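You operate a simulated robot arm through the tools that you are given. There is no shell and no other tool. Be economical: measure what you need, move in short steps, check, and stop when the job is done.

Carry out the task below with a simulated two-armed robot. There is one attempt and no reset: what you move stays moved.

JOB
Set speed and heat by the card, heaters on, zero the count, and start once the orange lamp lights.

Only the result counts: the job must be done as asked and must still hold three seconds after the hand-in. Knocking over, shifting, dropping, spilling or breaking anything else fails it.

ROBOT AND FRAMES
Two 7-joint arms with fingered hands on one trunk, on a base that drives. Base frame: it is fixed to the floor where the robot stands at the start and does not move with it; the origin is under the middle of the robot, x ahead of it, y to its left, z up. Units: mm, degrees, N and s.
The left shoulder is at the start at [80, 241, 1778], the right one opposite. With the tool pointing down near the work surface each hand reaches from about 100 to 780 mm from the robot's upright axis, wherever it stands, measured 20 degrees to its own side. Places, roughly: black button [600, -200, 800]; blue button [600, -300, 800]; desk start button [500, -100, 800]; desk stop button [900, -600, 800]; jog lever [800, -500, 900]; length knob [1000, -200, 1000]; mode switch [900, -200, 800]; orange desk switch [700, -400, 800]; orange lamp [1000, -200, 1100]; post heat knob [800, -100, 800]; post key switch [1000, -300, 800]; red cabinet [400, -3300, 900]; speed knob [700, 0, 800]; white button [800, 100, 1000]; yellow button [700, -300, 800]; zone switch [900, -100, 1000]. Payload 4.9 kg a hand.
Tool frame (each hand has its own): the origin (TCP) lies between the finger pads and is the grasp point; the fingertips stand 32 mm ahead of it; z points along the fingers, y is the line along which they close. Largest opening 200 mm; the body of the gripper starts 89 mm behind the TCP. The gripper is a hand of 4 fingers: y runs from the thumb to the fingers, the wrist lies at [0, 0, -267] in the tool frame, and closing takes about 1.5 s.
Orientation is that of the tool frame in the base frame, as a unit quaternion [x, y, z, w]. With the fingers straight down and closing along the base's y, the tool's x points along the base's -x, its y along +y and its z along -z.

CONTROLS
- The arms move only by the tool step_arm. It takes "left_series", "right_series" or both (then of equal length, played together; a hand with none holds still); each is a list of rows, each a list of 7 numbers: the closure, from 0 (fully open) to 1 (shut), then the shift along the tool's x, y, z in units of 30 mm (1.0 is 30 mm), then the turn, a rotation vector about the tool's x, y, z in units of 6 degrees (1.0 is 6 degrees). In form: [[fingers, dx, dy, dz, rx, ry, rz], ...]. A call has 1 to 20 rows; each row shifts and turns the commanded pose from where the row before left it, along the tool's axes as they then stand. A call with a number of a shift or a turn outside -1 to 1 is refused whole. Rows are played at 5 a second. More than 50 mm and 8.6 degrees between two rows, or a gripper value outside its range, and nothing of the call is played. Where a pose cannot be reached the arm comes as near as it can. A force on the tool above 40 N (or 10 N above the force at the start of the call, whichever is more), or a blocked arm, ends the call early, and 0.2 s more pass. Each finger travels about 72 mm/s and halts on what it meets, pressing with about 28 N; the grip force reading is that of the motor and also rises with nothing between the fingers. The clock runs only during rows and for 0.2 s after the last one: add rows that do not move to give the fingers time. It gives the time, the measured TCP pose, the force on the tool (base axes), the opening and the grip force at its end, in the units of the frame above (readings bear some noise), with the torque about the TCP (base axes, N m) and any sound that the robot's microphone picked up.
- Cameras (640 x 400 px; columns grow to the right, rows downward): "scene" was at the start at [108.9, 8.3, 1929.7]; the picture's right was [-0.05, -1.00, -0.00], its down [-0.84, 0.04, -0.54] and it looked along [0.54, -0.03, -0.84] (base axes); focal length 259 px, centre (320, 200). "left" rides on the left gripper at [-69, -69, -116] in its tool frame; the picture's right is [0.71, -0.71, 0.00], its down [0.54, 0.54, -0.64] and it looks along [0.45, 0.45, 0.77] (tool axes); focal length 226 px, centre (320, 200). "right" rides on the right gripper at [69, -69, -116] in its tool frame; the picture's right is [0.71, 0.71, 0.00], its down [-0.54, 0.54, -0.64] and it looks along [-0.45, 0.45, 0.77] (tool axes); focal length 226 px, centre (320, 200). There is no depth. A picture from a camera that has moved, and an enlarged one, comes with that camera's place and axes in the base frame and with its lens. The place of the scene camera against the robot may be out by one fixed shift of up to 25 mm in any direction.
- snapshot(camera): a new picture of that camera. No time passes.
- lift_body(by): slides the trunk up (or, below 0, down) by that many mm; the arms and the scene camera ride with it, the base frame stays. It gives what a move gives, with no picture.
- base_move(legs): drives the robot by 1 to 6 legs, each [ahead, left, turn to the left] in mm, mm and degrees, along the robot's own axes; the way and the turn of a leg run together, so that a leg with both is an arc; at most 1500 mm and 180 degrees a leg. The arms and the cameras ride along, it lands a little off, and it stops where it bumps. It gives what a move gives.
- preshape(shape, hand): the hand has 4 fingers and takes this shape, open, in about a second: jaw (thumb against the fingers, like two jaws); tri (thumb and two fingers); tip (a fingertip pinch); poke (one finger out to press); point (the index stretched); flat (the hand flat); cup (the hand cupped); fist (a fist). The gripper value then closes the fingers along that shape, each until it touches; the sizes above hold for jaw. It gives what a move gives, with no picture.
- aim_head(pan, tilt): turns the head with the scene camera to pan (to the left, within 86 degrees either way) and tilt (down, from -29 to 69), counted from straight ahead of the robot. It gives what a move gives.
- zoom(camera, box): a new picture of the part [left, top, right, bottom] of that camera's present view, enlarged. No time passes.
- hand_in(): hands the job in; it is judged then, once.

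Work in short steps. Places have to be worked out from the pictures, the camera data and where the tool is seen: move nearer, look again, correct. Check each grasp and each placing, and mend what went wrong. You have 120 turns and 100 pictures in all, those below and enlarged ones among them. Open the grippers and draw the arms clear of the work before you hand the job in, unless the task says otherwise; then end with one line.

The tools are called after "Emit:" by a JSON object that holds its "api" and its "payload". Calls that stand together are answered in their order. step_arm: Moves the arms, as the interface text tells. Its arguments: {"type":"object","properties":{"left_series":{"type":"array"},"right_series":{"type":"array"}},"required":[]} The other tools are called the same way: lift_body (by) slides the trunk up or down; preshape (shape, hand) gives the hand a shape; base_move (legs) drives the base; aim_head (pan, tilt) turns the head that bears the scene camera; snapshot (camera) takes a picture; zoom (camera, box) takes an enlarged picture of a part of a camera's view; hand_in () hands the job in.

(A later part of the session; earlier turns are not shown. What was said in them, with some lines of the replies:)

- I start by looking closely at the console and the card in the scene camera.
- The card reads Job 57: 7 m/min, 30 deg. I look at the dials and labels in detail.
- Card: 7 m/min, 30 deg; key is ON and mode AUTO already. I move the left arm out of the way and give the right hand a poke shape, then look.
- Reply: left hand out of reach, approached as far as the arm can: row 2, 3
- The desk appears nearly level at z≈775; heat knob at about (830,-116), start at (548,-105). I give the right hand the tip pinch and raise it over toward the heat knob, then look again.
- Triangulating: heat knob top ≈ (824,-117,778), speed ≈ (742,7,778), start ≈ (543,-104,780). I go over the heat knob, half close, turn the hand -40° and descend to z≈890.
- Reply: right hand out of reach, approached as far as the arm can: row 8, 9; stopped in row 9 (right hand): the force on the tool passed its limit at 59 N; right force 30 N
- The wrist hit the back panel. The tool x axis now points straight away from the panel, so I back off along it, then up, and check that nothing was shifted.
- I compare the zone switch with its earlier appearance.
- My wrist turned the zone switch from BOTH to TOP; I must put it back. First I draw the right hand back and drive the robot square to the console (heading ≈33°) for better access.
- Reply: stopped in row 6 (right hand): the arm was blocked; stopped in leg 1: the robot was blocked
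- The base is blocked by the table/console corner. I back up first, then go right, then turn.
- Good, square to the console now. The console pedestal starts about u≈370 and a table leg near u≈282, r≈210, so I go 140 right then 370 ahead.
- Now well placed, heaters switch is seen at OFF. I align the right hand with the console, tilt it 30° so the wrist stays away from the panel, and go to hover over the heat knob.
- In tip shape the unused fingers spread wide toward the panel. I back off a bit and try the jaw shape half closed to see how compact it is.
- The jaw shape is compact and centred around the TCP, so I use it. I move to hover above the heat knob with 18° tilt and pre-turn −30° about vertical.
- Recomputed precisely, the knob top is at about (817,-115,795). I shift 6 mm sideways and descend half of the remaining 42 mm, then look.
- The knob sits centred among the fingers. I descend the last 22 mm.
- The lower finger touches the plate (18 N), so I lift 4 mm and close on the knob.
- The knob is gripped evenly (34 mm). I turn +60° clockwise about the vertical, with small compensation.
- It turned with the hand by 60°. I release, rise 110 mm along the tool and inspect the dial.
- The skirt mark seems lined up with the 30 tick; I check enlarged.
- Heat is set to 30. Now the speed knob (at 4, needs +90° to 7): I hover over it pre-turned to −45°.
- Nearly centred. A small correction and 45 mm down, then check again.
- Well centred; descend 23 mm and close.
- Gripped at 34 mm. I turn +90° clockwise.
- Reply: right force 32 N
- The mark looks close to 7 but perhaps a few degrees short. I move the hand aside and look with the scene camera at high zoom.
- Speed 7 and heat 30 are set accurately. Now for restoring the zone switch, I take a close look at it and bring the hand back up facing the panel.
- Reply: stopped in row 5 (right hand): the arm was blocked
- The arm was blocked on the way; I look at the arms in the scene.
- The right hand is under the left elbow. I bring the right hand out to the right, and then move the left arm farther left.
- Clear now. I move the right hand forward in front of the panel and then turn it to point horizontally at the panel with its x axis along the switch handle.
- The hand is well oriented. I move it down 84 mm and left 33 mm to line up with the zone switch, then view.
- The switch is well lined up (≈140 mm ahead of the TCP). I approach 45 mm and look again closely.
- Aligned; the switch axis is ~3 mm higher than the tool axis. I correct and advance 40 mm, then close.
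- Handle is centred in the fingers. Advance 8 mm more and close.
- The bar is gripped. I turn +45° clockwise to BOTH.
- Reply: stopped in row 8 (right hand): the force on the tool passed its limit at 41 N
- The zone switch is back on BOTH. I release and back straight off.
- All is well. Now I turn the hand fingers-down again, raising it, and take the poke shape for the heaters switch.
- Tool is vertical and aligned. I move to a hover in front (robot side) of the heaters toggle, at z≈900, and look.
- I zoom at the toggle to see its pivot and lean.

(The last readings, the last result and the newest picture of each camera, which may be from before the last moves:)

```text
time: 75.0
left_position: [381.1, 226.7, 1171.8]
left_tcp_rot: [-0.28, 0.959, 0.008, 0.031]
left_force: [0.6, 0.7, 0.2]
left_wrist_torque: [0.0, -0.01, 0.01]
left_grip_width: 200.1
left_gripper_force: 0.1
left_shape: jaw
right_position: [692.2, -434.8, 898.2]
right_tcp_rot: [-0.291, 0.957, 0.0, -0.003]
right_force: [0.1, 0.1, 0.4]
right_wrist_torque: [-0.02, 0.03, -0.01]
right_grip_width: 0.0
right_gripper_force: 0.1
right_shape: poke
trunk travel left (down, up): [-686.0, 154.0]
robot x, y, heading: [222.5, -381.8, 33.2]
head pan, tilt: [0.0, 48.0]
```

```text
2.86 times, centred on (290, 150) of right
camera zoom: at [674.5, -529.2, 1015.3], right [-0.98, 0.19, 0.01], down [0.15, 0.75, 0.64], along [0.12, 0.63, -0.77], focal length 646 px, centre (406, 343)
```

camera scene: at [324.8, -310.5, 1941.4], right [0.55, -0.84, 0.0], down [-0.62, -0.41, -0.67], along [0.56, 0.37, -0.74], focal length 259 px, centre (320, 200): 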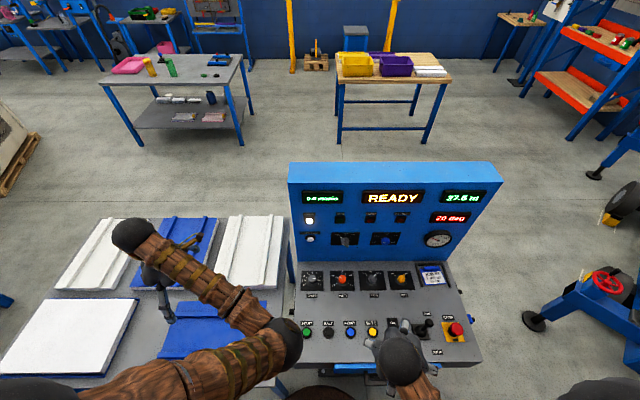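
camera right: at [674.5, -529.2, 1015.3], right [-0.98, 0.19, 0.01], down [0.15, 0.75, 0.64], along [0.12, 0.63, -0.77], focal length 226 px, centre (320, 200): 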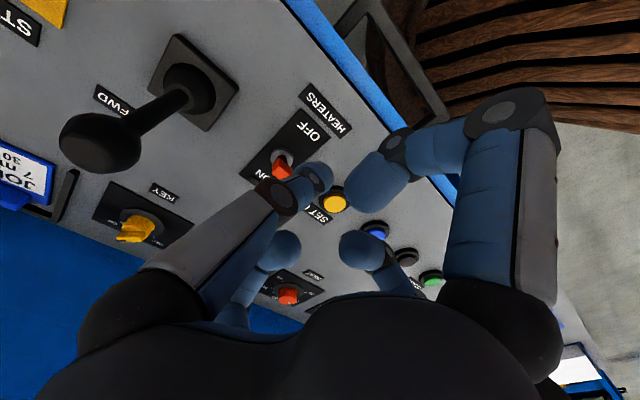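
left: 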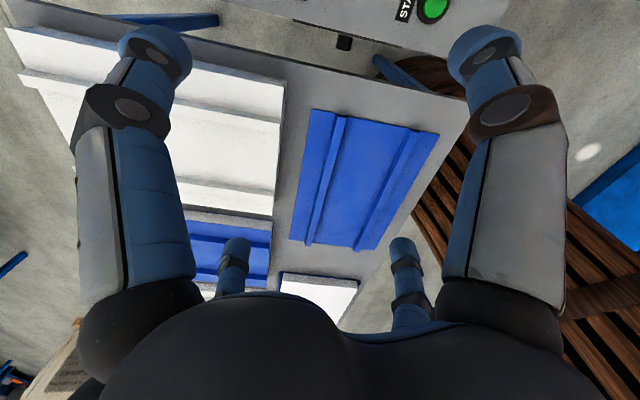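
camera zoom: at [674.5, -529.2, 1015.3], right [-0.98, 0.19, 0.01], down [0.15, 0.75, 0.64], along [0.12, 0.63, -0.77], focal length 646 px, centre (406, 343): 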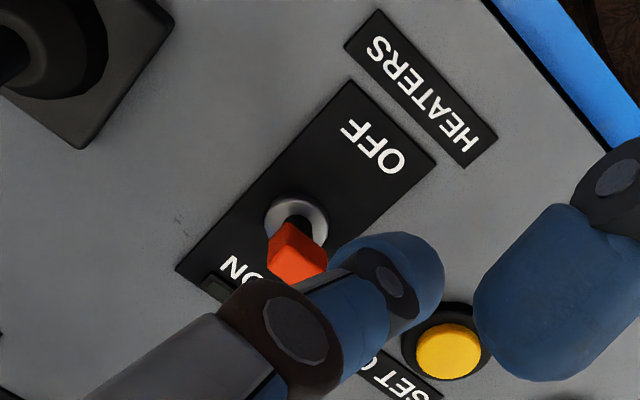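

The lever pivot is at about u=396, r=750, with its tip near z≈803 leaning toward OFF. I lower the poke finger on the robot side, then push forward toward ON.

Emit:
{"api": "step_arm", "payload": {"right_series": [[0, 0, -0.13, 0.8, 0, 0, 0], [0, 0, 0, 0.8, 0, 0, 0], [0, 0, 0, 0.8, 0, 0, 0], [0, 0, 0, 0, 0, 0, 0]]}}

Emit:
{"api": "step_arm", "payload": {"right_series": [[0, -0.5, 0, 0, 0, 0, 0], [0, -0.5, 0, 0, 0, 0, 0], [0, -0.5, 0, 0, 0, 0, 0], [0, -0.5, 0, 0, 0, 0, 0]]}}

Emit:
{"api": "zoom", "payload": {"camera": "right", "box": [220, 80, 420, 240]}}

```text
time: 76.0
left_position: [379.2, 227.3, 1172.1]
left_tcp_rot: [-0.28, 0.959, 0.007, 0.031]
left_force: [-0.1, 0.4, -0.6]
left_wrist_torque: [-0.03, 0.01, 0.0]
left_grip_width: 200.0
left_gripper_force: 0.2
left_shape: jaw
right_position: [692.6, -438.2, 827.3]
right_tcp_rot: [-0.291, 0.957, 0.0, -0.003]
right_force: [-0.2, -0.3, 0.1]
right_wrist_torque: [0.03, 0.01, -0.02]
right_grip_width: 0.0
right_gripper_force: 0.2
right_shape: poke
trunk travel left (down, up): [-686.0, 154.0]
robot x, y, heading: [223.6, -384.6, 33.2]
head pan, tilt: [0.0, 48.0]
```

```text
time: 77.0
left_position: [378.7, 225.9, 1172.7]
left_tcp_rot: [-0.278, 0.96, 0.007, 0.032]
left_force: [0.1, -0.2, -0.6]
left_wrist_torque: [0.0, -0.01, -0.01]
left_grip_width: 199.9
left_gripper_force: 0.2
left_shape: jaw
right_position: [732.7, -414.4, 824.7]
right_tcp_rot: [-0.29, 0.957, -0.003, -0.012]
right_force: [-7.2, -2.8, 5.1]
right_wrist_torque: [-0.1, 0.18, 0.0]
right_grip_width: 0.1
right_gripper_force: 0.0
right_shape: poke
trunk travel left (down, up): [-686.0, 154.0]
robot x, y, heading: [224.1, -381.7, 33.2]
head pan, tilt: [0.0, 48.0]
heard: click
stopped in row 4 (right hand): the force on the tool passed its limit at 46 N (the readings are from after the stop); the commanded pose is now the measured one
```

```text
2.50 times, centred on (320, 160) of right
camera zoom: at [716.3, -508.2, 942.5], right [-0.98, 0.2, 0.02], down [0.16, 0.76, 0.63], along [0.11, 0.62, -0.78], focal length 565 px, centre (320, 300)
```

zoom: 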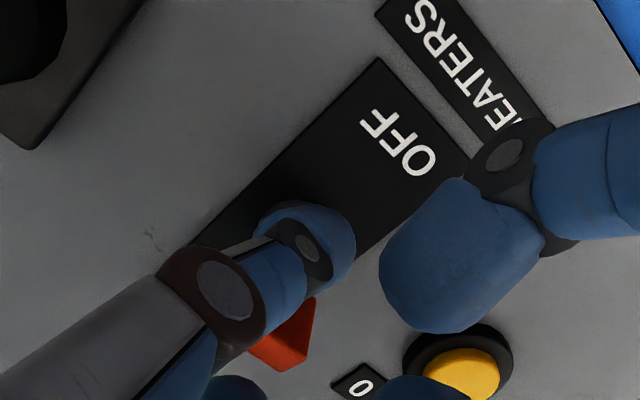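

A click was heard and the lever leans to ON. I back off, rise and check.

Emit:
{"api": "step_arm", "payload": {"right_series": [[0, 0.6, 0, 0, 0, 0, 0], [0, 0.3, 0, -0.8, 0, 0, 0], [0, 0, 0, -0.9, 0, 0, 0], [0, 0, 0.9, -0.5, 0, 0, 0], [0, -0.5, 0.9, 0, 0, 0, 0], [0, -0.9, 0.9, 0, 0, 0, 0]]}}

Emit:
{"api": "snapshot", "payload": {"camera": "right"}}

Emit:
{"api": "zoom", "payload": {"camera": "scene", "box": [290, 180, 490, 360]}}

```text
time: 78.4
left_position: [382.0, 228.6, 1169.9]
left_tcp_rot: [-0.277, 0.96, 0.007, 0.03]
left_force: [0.5, 0.5, -0.2]
left_wrist_torque: [-0.03, -0.01, 0.03]
left_grip_width: 199.8
left_gripper_force: 0.0
left_shape: jaw
right_position: [704.7, -335.9, 890.1]
right_tcp_rot: [-0.29, 0.957, -0.004, -0.013]
right_force: [0.1, 0.6, -0.1]
right_wrist_torque: [0.02, -0.02, 0.02]
right_grip_width: 0.0
right_gripper_force: 0.0
right_shape: poke
trunk travel left (down, up): [-686.0, 154.0]
robot x, y, heading: [227.0, -383.4, 33.1]
head pan, tilt: [0.0, 48.0]
```

```text
37 pictures are left
camera right: at [688.2, -429.5, 1007.7], right [-0.98, 0.2, 0.02], down [0.16, 0.76, 0.63], along [0.11, 0.62, -0.78], focal length 226 px, centre (320, 200)
```

right: 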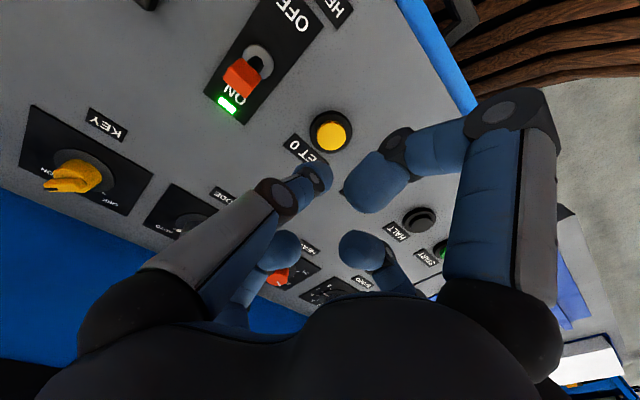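

```text
2.22 times, centred on (390, 270) of scene
camera zoom: at [326.8, -309.3, 1941.2], right [0.55, -0.84, 0.0], down [-0.62, -0.41, -0.67], along [0.56, 0.36, -0.74], focal length 576 px, centre (164, 44)
```

zoom: 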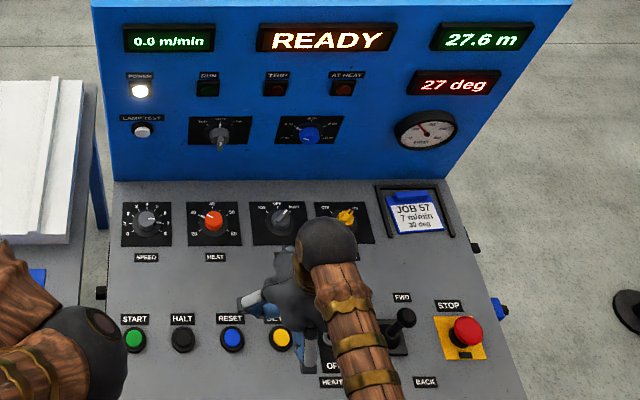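

Heaters are on (lamp lit, already 27 deg). Next SET 0 at about u=389, r=664: I align and descend near it.

Emit:
{"api": "step_arm", "payload": {"right_series": [[0, 0.31, 0.2, 0.5, 0, 0, 0], [0, 0, 0, 0.9, 0, 0, 0], [0, 0, 0, 0.6, 0, 0, 0]]}}

Emit:
{"api": "zoom", "payload": {"camera": "right", "box": [220, 80, 420, 240]}}

```text
time: 79.2
left_position: [381.7, 227.4, 1171.4]
left_tcp_rot: [-0.279, 0.96, 0.008, 0.031]
left_force: [-0.3, 0.0, 0.1]
left_wrist_torque: [0.02, 0.05, 0.01]
left_grip_width: 199.9
left_gripper_force: 0.0
left_shape: jaw
right_position: [691.4, -336.5, 829.4]
right_tcp_rot: [-0.29, 0.957, -0.003, -0.012]
right_force: [0.2, 1.3, 0.0]
right_wrist_torque: [0.01, -0.05, 0.0]
right_grip_width: 0.0
right_gripper_force: 0.0
right_shape: poke
trunk travel left (down, up): [-686.0, 154.0]
robot x, y, heading: [223.8, -383.1, 32.9]
head pan, tilt: [0.0, 48.0]
```

```text
2.50 times, centred on (320, 160) of right
camera zoom: at [675.4, -431.0, 947.2], right [-0.98, 0.2, 0.02], down [0.16, 0.76, 0.63], along [0.11, 0.62, -0.78], focal length 565 px, centre (320, 300)
```

zoom: 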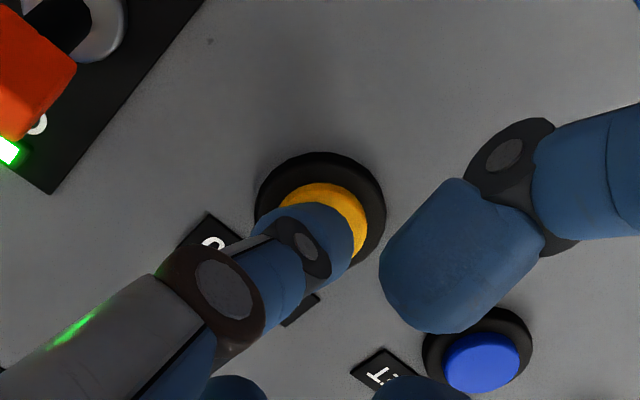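

The finger is right above the yellow button. I press down in small steps.

Emit:
{"api": "step_arm", "payload": {"right_series": [[0, 0, 0, 0.25, 0, 0, 0], [0, 0, 0, 0.15, 0, 0, 0], [0, 0, 0, 0.12, 0, 0, 0], [0, 0, 0, 0.1, 0, 0, 0], [0, 0, 0, 0.1, 0, 0, 0]]}}

Emit:
{"api": "zoom", "payload": {"camera": "scene", "box": [290, 180, 490, 360]}}

```text
time: 80.1
left_position: [379.1, 224.4, 1173.4]
left_tcp_rot: [-0.278, 0.96, 0.006, 0.031]
left_force: [0.5, -0.4, 0.2]
left_wrist_torque: [-0.04, 0.0, 0.0]
left_grip_width: 199.9
left_gripper_force: 0.1
left_shape: jaw
right_position: [693.8, -339.0, 817.3]
right_tcp_rot: [-0.289, 0.957, -0.003, -0.008]
right_force: [-3.5, -8.0, 32.3]
right_wrist_torque: [-0.19, 0.13, 0.01]
right_grip_width: 0.0
right_gripper_force: 0.1
right_shape: poke
trunk travel left (down, up): [-686.0, 154.0]
robot x, y, heading: [224.6, -385.0, 33.4]
head pan, tilt: [0.0, 48.0]
heard: click
stopped in row 4 (right hand): the force on the tool passed its limit at 43 N (the readings are from after the stop); the commanded pose is now the measured one
```

```text
2.22 times, centred on (390, 270) of scene
camera zoom: at [322.0, -314.1, 1941.7], right [0.55, -0.84, 0.0], down [-0.62, -0.41, -0.67], along [0.56, 0.37, -0.74], focal length 576 px, centre (164, 44)
```

zoom: 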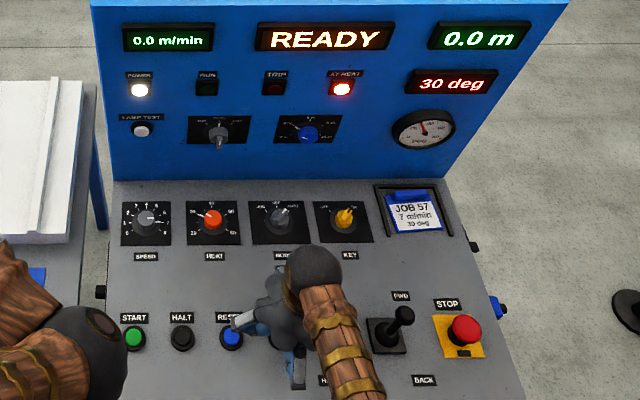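

Count is 0.0 m, 30 deg, and the AT HEAT lamp is lit. I raise the right hand and move the left arm farther left to free the START button area.

Emit:
{"api": "step_arm", "payload": {"right_series": [[0, 0, 0, -0.8, 0, 0, 0], [0, 0, 0, -0.8, 0, 0, 0], [0, 0, 0, -0.8, 0, 0, 0], [0, 0, 0, 0, 0, 0, 0], [0, 0, 0, 0, 0, 0, 0], [0, 0, 0, 0, 0, 0, 0], [0, 0, 0, 0, 0, 0, 0]], "left_series": [[0, 0, 0.9, 0, 0, 0, 0], [0, 0, 0.9, 0, 0, 0, 0], [0, 0, 0.9, 0, 0, 0, 0], [0, 0, 0.9, 0, 0, 0, 0], [0, 0, 0.9, 0, 0, 0, 0], [0, 0, 0.9, 0, 0, 0, 0], [0, 0, 0.9, 0, 0, 0, 0]]}}

Emit:
{"api": "snapshot", "payload": {"camera": "scene"}}

```text
time: 81.7
left_position: [279.0, 387.7, 1168.9]
left_tcp_rot: [-0.278, 0.96, 0.006, 0.031]
left_force: [-0.5, 0.0, 0.2]
left_wrist_torque: [-0.04, -0.01, -0.01]
left_grip_width: 200.0
left_gripper_force: 0.0
left_shape: jaw
right_position: [693.9, -334.4, 886.5]
right_tcp_rot: [-0.289, 0.957, -0.003, -0.01]
right_force: [1.3, -0.4, 0.4]
right_wrist_torque: [0.01, -0.01, -0.02]
right_grip_width: 0.3
right_gripper_force: 0.1
right_shape: poke
trunk travel left (down, up): [-686.0, 154.0]
robot x, y, heading: [225.2, -382.1, 33.2]
head pan, tilt: [0.0, 48.0]
```

```text
33 pictures are left
camera scene: at [324.3, -310.3, 1941.3], right [0.55, -0.84, 0.0], down [-0.62, -0.41, -0.67], along [0.56, 0.36, -0.74], focal length 259 px, centre (320, 200)
```

scene: 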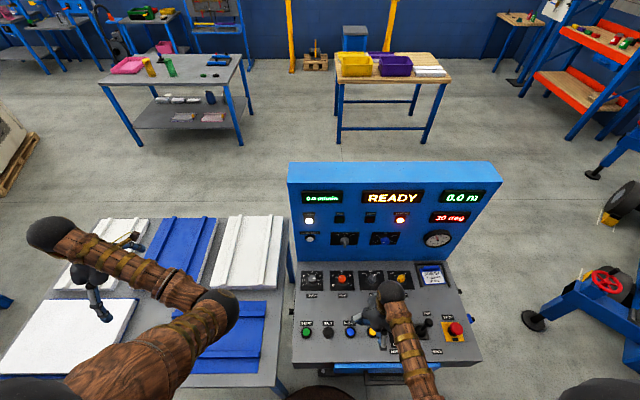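

Left is clear. I move the right hand left to above START.

Emit:
{"api": "step_arm", "payload": {"right_series": [[0, 0, 0.9, 0, 0, 0, 0], [0, 0, 0.9, 0, 0, 0, 0], [0, 0, 0.9, 0, 0, 0, 0], [0, 0, 0.9, 0, 0, 0, 0], [0, 0, 0.9, 0, 0, 0, 0], [0, 0, 0.9, 0, 0, 0, 0], [0, 0, 0.9, 0, 0, 0, 0], [0, 0, 0.9, 0, 0, 0, 0], [0, 0, 0.9, 0, 0, 0, 0], [0, 0, 0.9, 0, 0, 0, 0]]}}

Emit:
{"api": "snapshot", "payload": {"camera": "right"}}

```text
time: 83.9
left_position: [280.1, 387.5, 1170.6]
left_tcp_rot: [-0.278, 0.96, 0.007, 0.031]
left_force: [0.1, 0.6, -0.5]
left_wrist_torque: [0.0, 0.0, 0.01]
left_grip_width: 199.7
left_gripper_force: 0.1
left_shape: jaw
right_position: [544.2, -111.4, 887.3]
right_tcp_rot: [-0.289, 0.957, -0.004, -0.01]
right_force: [-0.7, 0.6, -0.5]
right_wrist_torque: [-0.02, 0.02, 0.01]
right_grip_width: 0.1
right_gripper_force: 0.0
right_shape: poke
trunk travel left (down, up): [-686.0, 154.0]
robot x, y, heading: [222.2, -385.3, 33.3]
head pan, tilt: [0.0, 48.0]
```

```text
32 pictures are left
camera right: at [527.9, -205.8, 1005.5], right [-0.98, 0.2, 0.01], down [0.16, 0.76, 0.63], along [0.12, 0.62, -0.78], focal length 226 px, centre (320, 200)
```

right: 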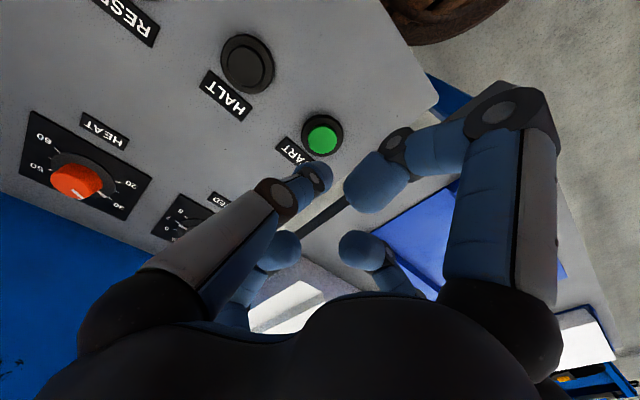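

START is directly under the finger. I descend and check before pressing.

Emit:
{"api": "step_arm", "payload": {"right_series": [[0, -0.05, 0.08, 0.6, 0, 0, 0], [0, 0, 0, 0.8, 0, 0, 0], [0, 0, 0, 0.5, 0, 0, 0]]}}

Emit:
{"api": "zoom", "payload": {"camera": "right", "box": [220, 80, 420, 240]}}

Emit:
{"api": "zoom", "payload": {"camera": "scene", "box": [290, 180, 490, 360]}}

```text
time: 84.7
left_position: [281.0, 386.9, 1170.6]
left_tcp_rot: [-0.278, 0.96, 0.007, 0.03]
left_force: [-0.9, 0.4, 0.4]
left_wrist_torque: [-0.01, -0.01, 0.0]
left_grip_width: 199.8
left_gripper_force: 0.1
left_shape: jaw
right_position: [544.2, -109.0, 830.3]
right_tcp_rot: [-0.29, 0.957, -0.003, -0.01]
right_force: [0.1, -0.2, -0.4]
right_wrist_torque: [0.01, 0.01, -0.01]
right_grip_width: 0.3
right_gripper_force: 0.0
right_shape: poke
trunk travel left (down, up): [-686.0, 154.0]
robot x, y, heading: [221.8, -381.5, 33.2]
head pan, tilt: [0.0, 48.0]
```

```text
2.50 times, centred on (320, 160) of right
camera zoom: at [527.1, -203.6, 948.0], right [-0.98, 0.2, 0.01], down [0.16, 0.76, 0.63], along [0.11, 0.62, -0.78], focal length 565 px, centre (320, 300)
```

zoom: 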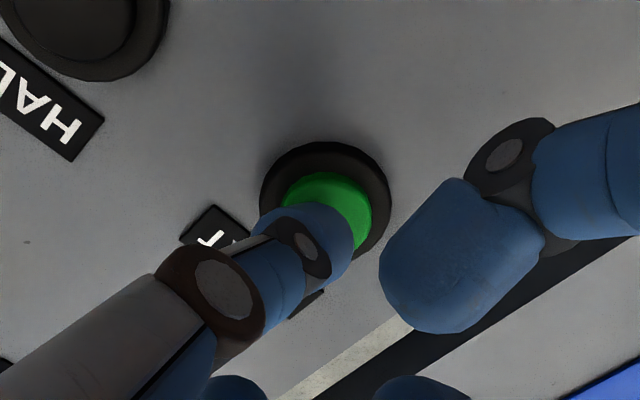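

```text
2.22 times, centred on (390, 270) of scene
camera zoom: at [324.9, -312.0, 1941.4], right [0.55, -0.84, 0.0], down [-0.62, -0.41, -0.67], along [0.56, 0.37, -0.74], focal length 576 px, centre (164, 44)
```

zoom: 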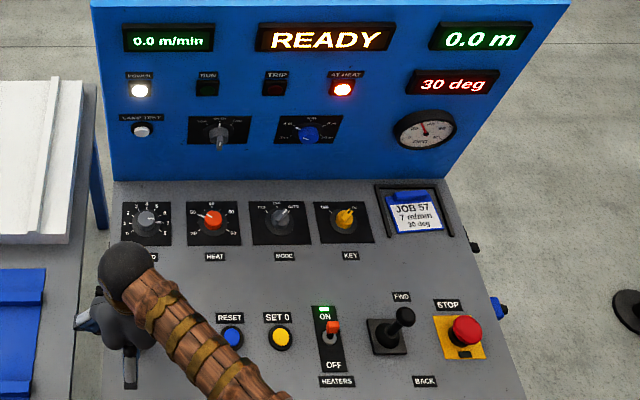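

All conditions are right (lamp AT HEAT lit, 30 deg, 0.0 m). I press START.

Emit:
{"api": "step_arm", "payload": {"right_series": [[0, 0, 0, 0.25, 0, 0, 0], [0, 0, 0, 0.15, 0, 0, 0], [0, 0, 0, 0.12, 0, 0, 0], [0, 0, 0, 0.1, 0, 0, 0], [0, 0, 0, 0.1, 0, 0, 0]]}}

Emit:
{"api": "zoom", "payload": {"camera": "scene", "box": [290, 180, 490, 360]}}

```text
time: 85.6
left_position: [280.0, 383.5, 1173.4]
left_tcp_rot: [-0.277, 0.96, 0.008, 0.031]
left_force: [-0.3, -0.2, -0.5]
left_wrist_torque: [-0.01, 0.03, 0.0]
left_grip_width: 199.7
left_gripper_force: 0.0
left_shape: jaw
right_position: [546.6, -107.7, 817.6]
right_tcp_rot: [-0.289, 0.957, -0.002, -0.007]
right_force: [-1.3, -9.8, 32.3]
right_wrist_torque: [-0.3, 0.2, 0.03]
right_grip_width: 0.0
right_gripper_force: 0.1
right_shape: poke
trunk travel left (down, up): [-686.0, 154.0]
robot x, y, heading: [221.6, -385.2, 33.2]
head pan, tilt: [0.0, 48.0]
heard: click
stopped in row 4 (right hand): the force on the tool passed its limit at 44 N (the readings are from after the stop); the commanded pose is now the measured one
```

```text
2.22 times, centred on (390, 270) of scene
camera zoom: at [323.4, -315.1, 1941.7], right [0.55, -0.84, 0.0], down [-0.62, -0.4, -0.67], along [0.56, 0.37, -0.74], focal length 576 px, centre (164, 44)
```

zoom: 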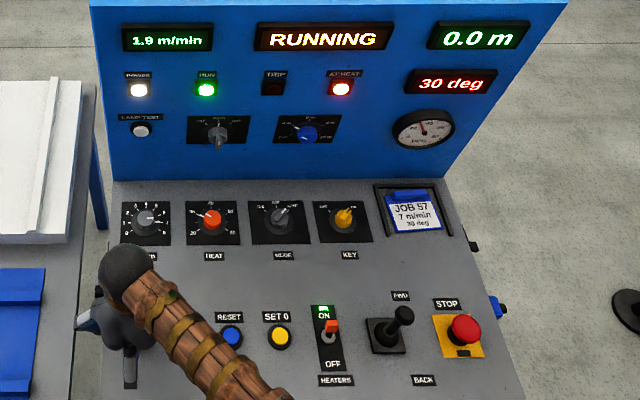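

It is RUNNING. I raise the hand, move it back clear of the desk, and check the speed reading.

Emit:
{"api": "step_arm", "payload": {"right_series": [[0, 0, 0, -0.8, 0, 0, 0], [0, 0, 0, -1, 0, 0, 0], [0, 0, 0, -1, 0, 0, 0], [0, 0, -0.5, -1, 0, 0, 0], [0, 0, -0.9, -1, 0, 0, 0], [0, 0, -0.9, -1, 0, 0, 0], [0, 0, -0.9, -1, 0, 0, 0], [0, 0.2, -0.9, -0.5, 0, 0, 0], [0, 0.2, -0.9, 0, 0, 0, 0], [0, 0.2, -0.9, 0, 0, 0, 0]]}}

Emit:
{"api": "zoom", "payload": {"camera": "scene", "box": [290, 180, 490, 360]}}

```text
time: 87.8
left_position: [280.6, 386.6, 1171.3]
left_tcp_rot: [-0.278, 0.96, 0.008, 0.03]
left_force: [-0.3, -1.0, 0.1]
left_wrist_torque: [0.02, 0.01, 0.0]
left_grip_width: 200.1
left_gripper_force: 0.0
left_shape: jaw
right_position: [632.2, -266.4, 1034.8]
right_tcp_rot: [-0.288, 0.958, -0.002, -0.007]
right_force: [0.3, -0.5, 0.3]
right_wrist_torque: [0.0, -0.01, 0.01]
right_grip_width: 0.0
right_gripper_force: 0.1
right_shape: poke
trunk travel left (down, up): [-686.0, 154.0]
robot x, y, heading: [226.4, -383.6, 33.4]
head pan, tilt: [0.0, 48.0]
```

```text
2.22 times, centred on (390, 270) of scene
camera zoom: at [325.0, -313.2, 1941.4], right [0.55, -0.84, 0.0], down [-0.62, -0.41, -0.67], along [0.56, 0.37, -0.74], focal length 576 px, centre (164, 44)
```

zoom: 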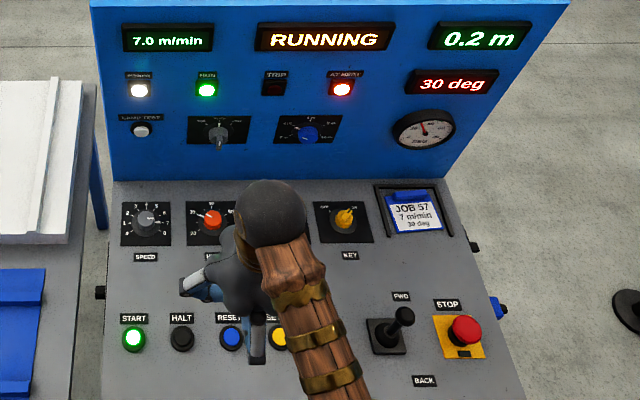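

7.0 m/min, 30 deg, running. I draw the hand back, open it, and hand in.

Emit:
{"api": "step_arm", "payload": {"right_series": [[0, 0.6, -0.8, -0.7, 0, 0, 0], [0, 0.6, -0.8, -0.7, 0, 0, 0], [0, 0.6, -0.8, -0.7, 0, 0, 0], [0, 0.6, -0.8, -0.3, 0, 0, 0]]}}

Emit:
{"api": "preshape", "payload": {"hand": "right", "shape": "jaw"}}

Emit:
{"api": "zoom", "payload": {"camera": "scene", "box": [290, 180, 490, 360]}}

```text
time: 88.8
left_position: [281.5, 385.1, 1173.7]
left_tcp_rot: [-0.279, 0.96, 0.009, 0.03]
left_force: [0.5, -0.8, 0.0]
left_wrist_torque: [0.02, 0.01, 0.0]
left_grip_width: 199.8
left_gripper_force: 0.0
left_shape: jaw
right_position: [626.7, -386.5, 1108.6]
right_tcp_rot: [-0.288, 0.958, -0.002, -0.008]
right_force: [-0.3, -0.2, 0.8]
right_wrist_torque: [0.01, 0.03, -0.01]
right_grip_width: 0.0
right_gripper_force: 0.0
right_shape: poke
trunk travel left (down, up): [-686.0, 154.0]
robot x, y, heading: [226.4, -384.4, 33.1]
head pan, tilt: [0.0, 48.0]
```

```text
time: 89.7
left_position: [280.1, 386.1, 1171.2]
left_tcp_rot: [-0.278, 0.96, 0.007, 0.031]
left_force: [-0.4, -0.5, -0.2]
left_wrist_torque: [-0.01, 0.02, -0.01]
left_grip_width: 200.1
left_gripper_force: 0.1
left_shape: jaw
right_position: [624.8, -383.9, 1108.9]
right_tcp_rot: [-0.288, 0.958, -0.003, -0.008]
right_force: [-0.5, 0.1, 0.2]
right_wrist_torque: [0.01, 0.03, 0.01]
right_grip_width: 200.0
right_gripper_force: 0.0
right_shape: jaw
trunk travel left (down, up): [-686.0, 154.0]
robot x, y, heading: [224.1, -382.5, 33.0]
head pan, tilt: [0.0, 48.0]
```

```text
2.22 times, centred on (390, 270) of scene
camera zoom: at [324.5, -311.6, 1941.4], right [0.55, -0.84, 0.0], down [-0.62, -0.41, -0.67], along [0.56, 0.37, -0.74], focal length 576 px, centre (164, 44)
```

zoom: 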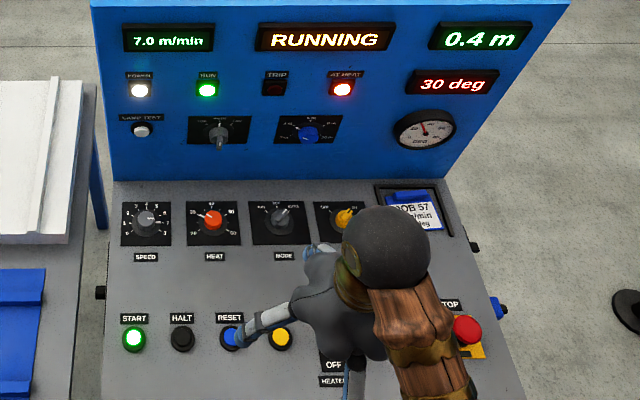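

Everything is running as asked, and the arms are clear.

Emit:
{"api": "hand_in", "payload": {}}

```text
The job is handed in.
```

The line is running at the card's 7.0 m/min and 30 deg with the heaters on; I zeroed the count and pressed START only once the AT HEAT lamp was lit. On the way my hand knocked the zone switch from BOTH to TOP, and I turned it back to BOTH before starting.
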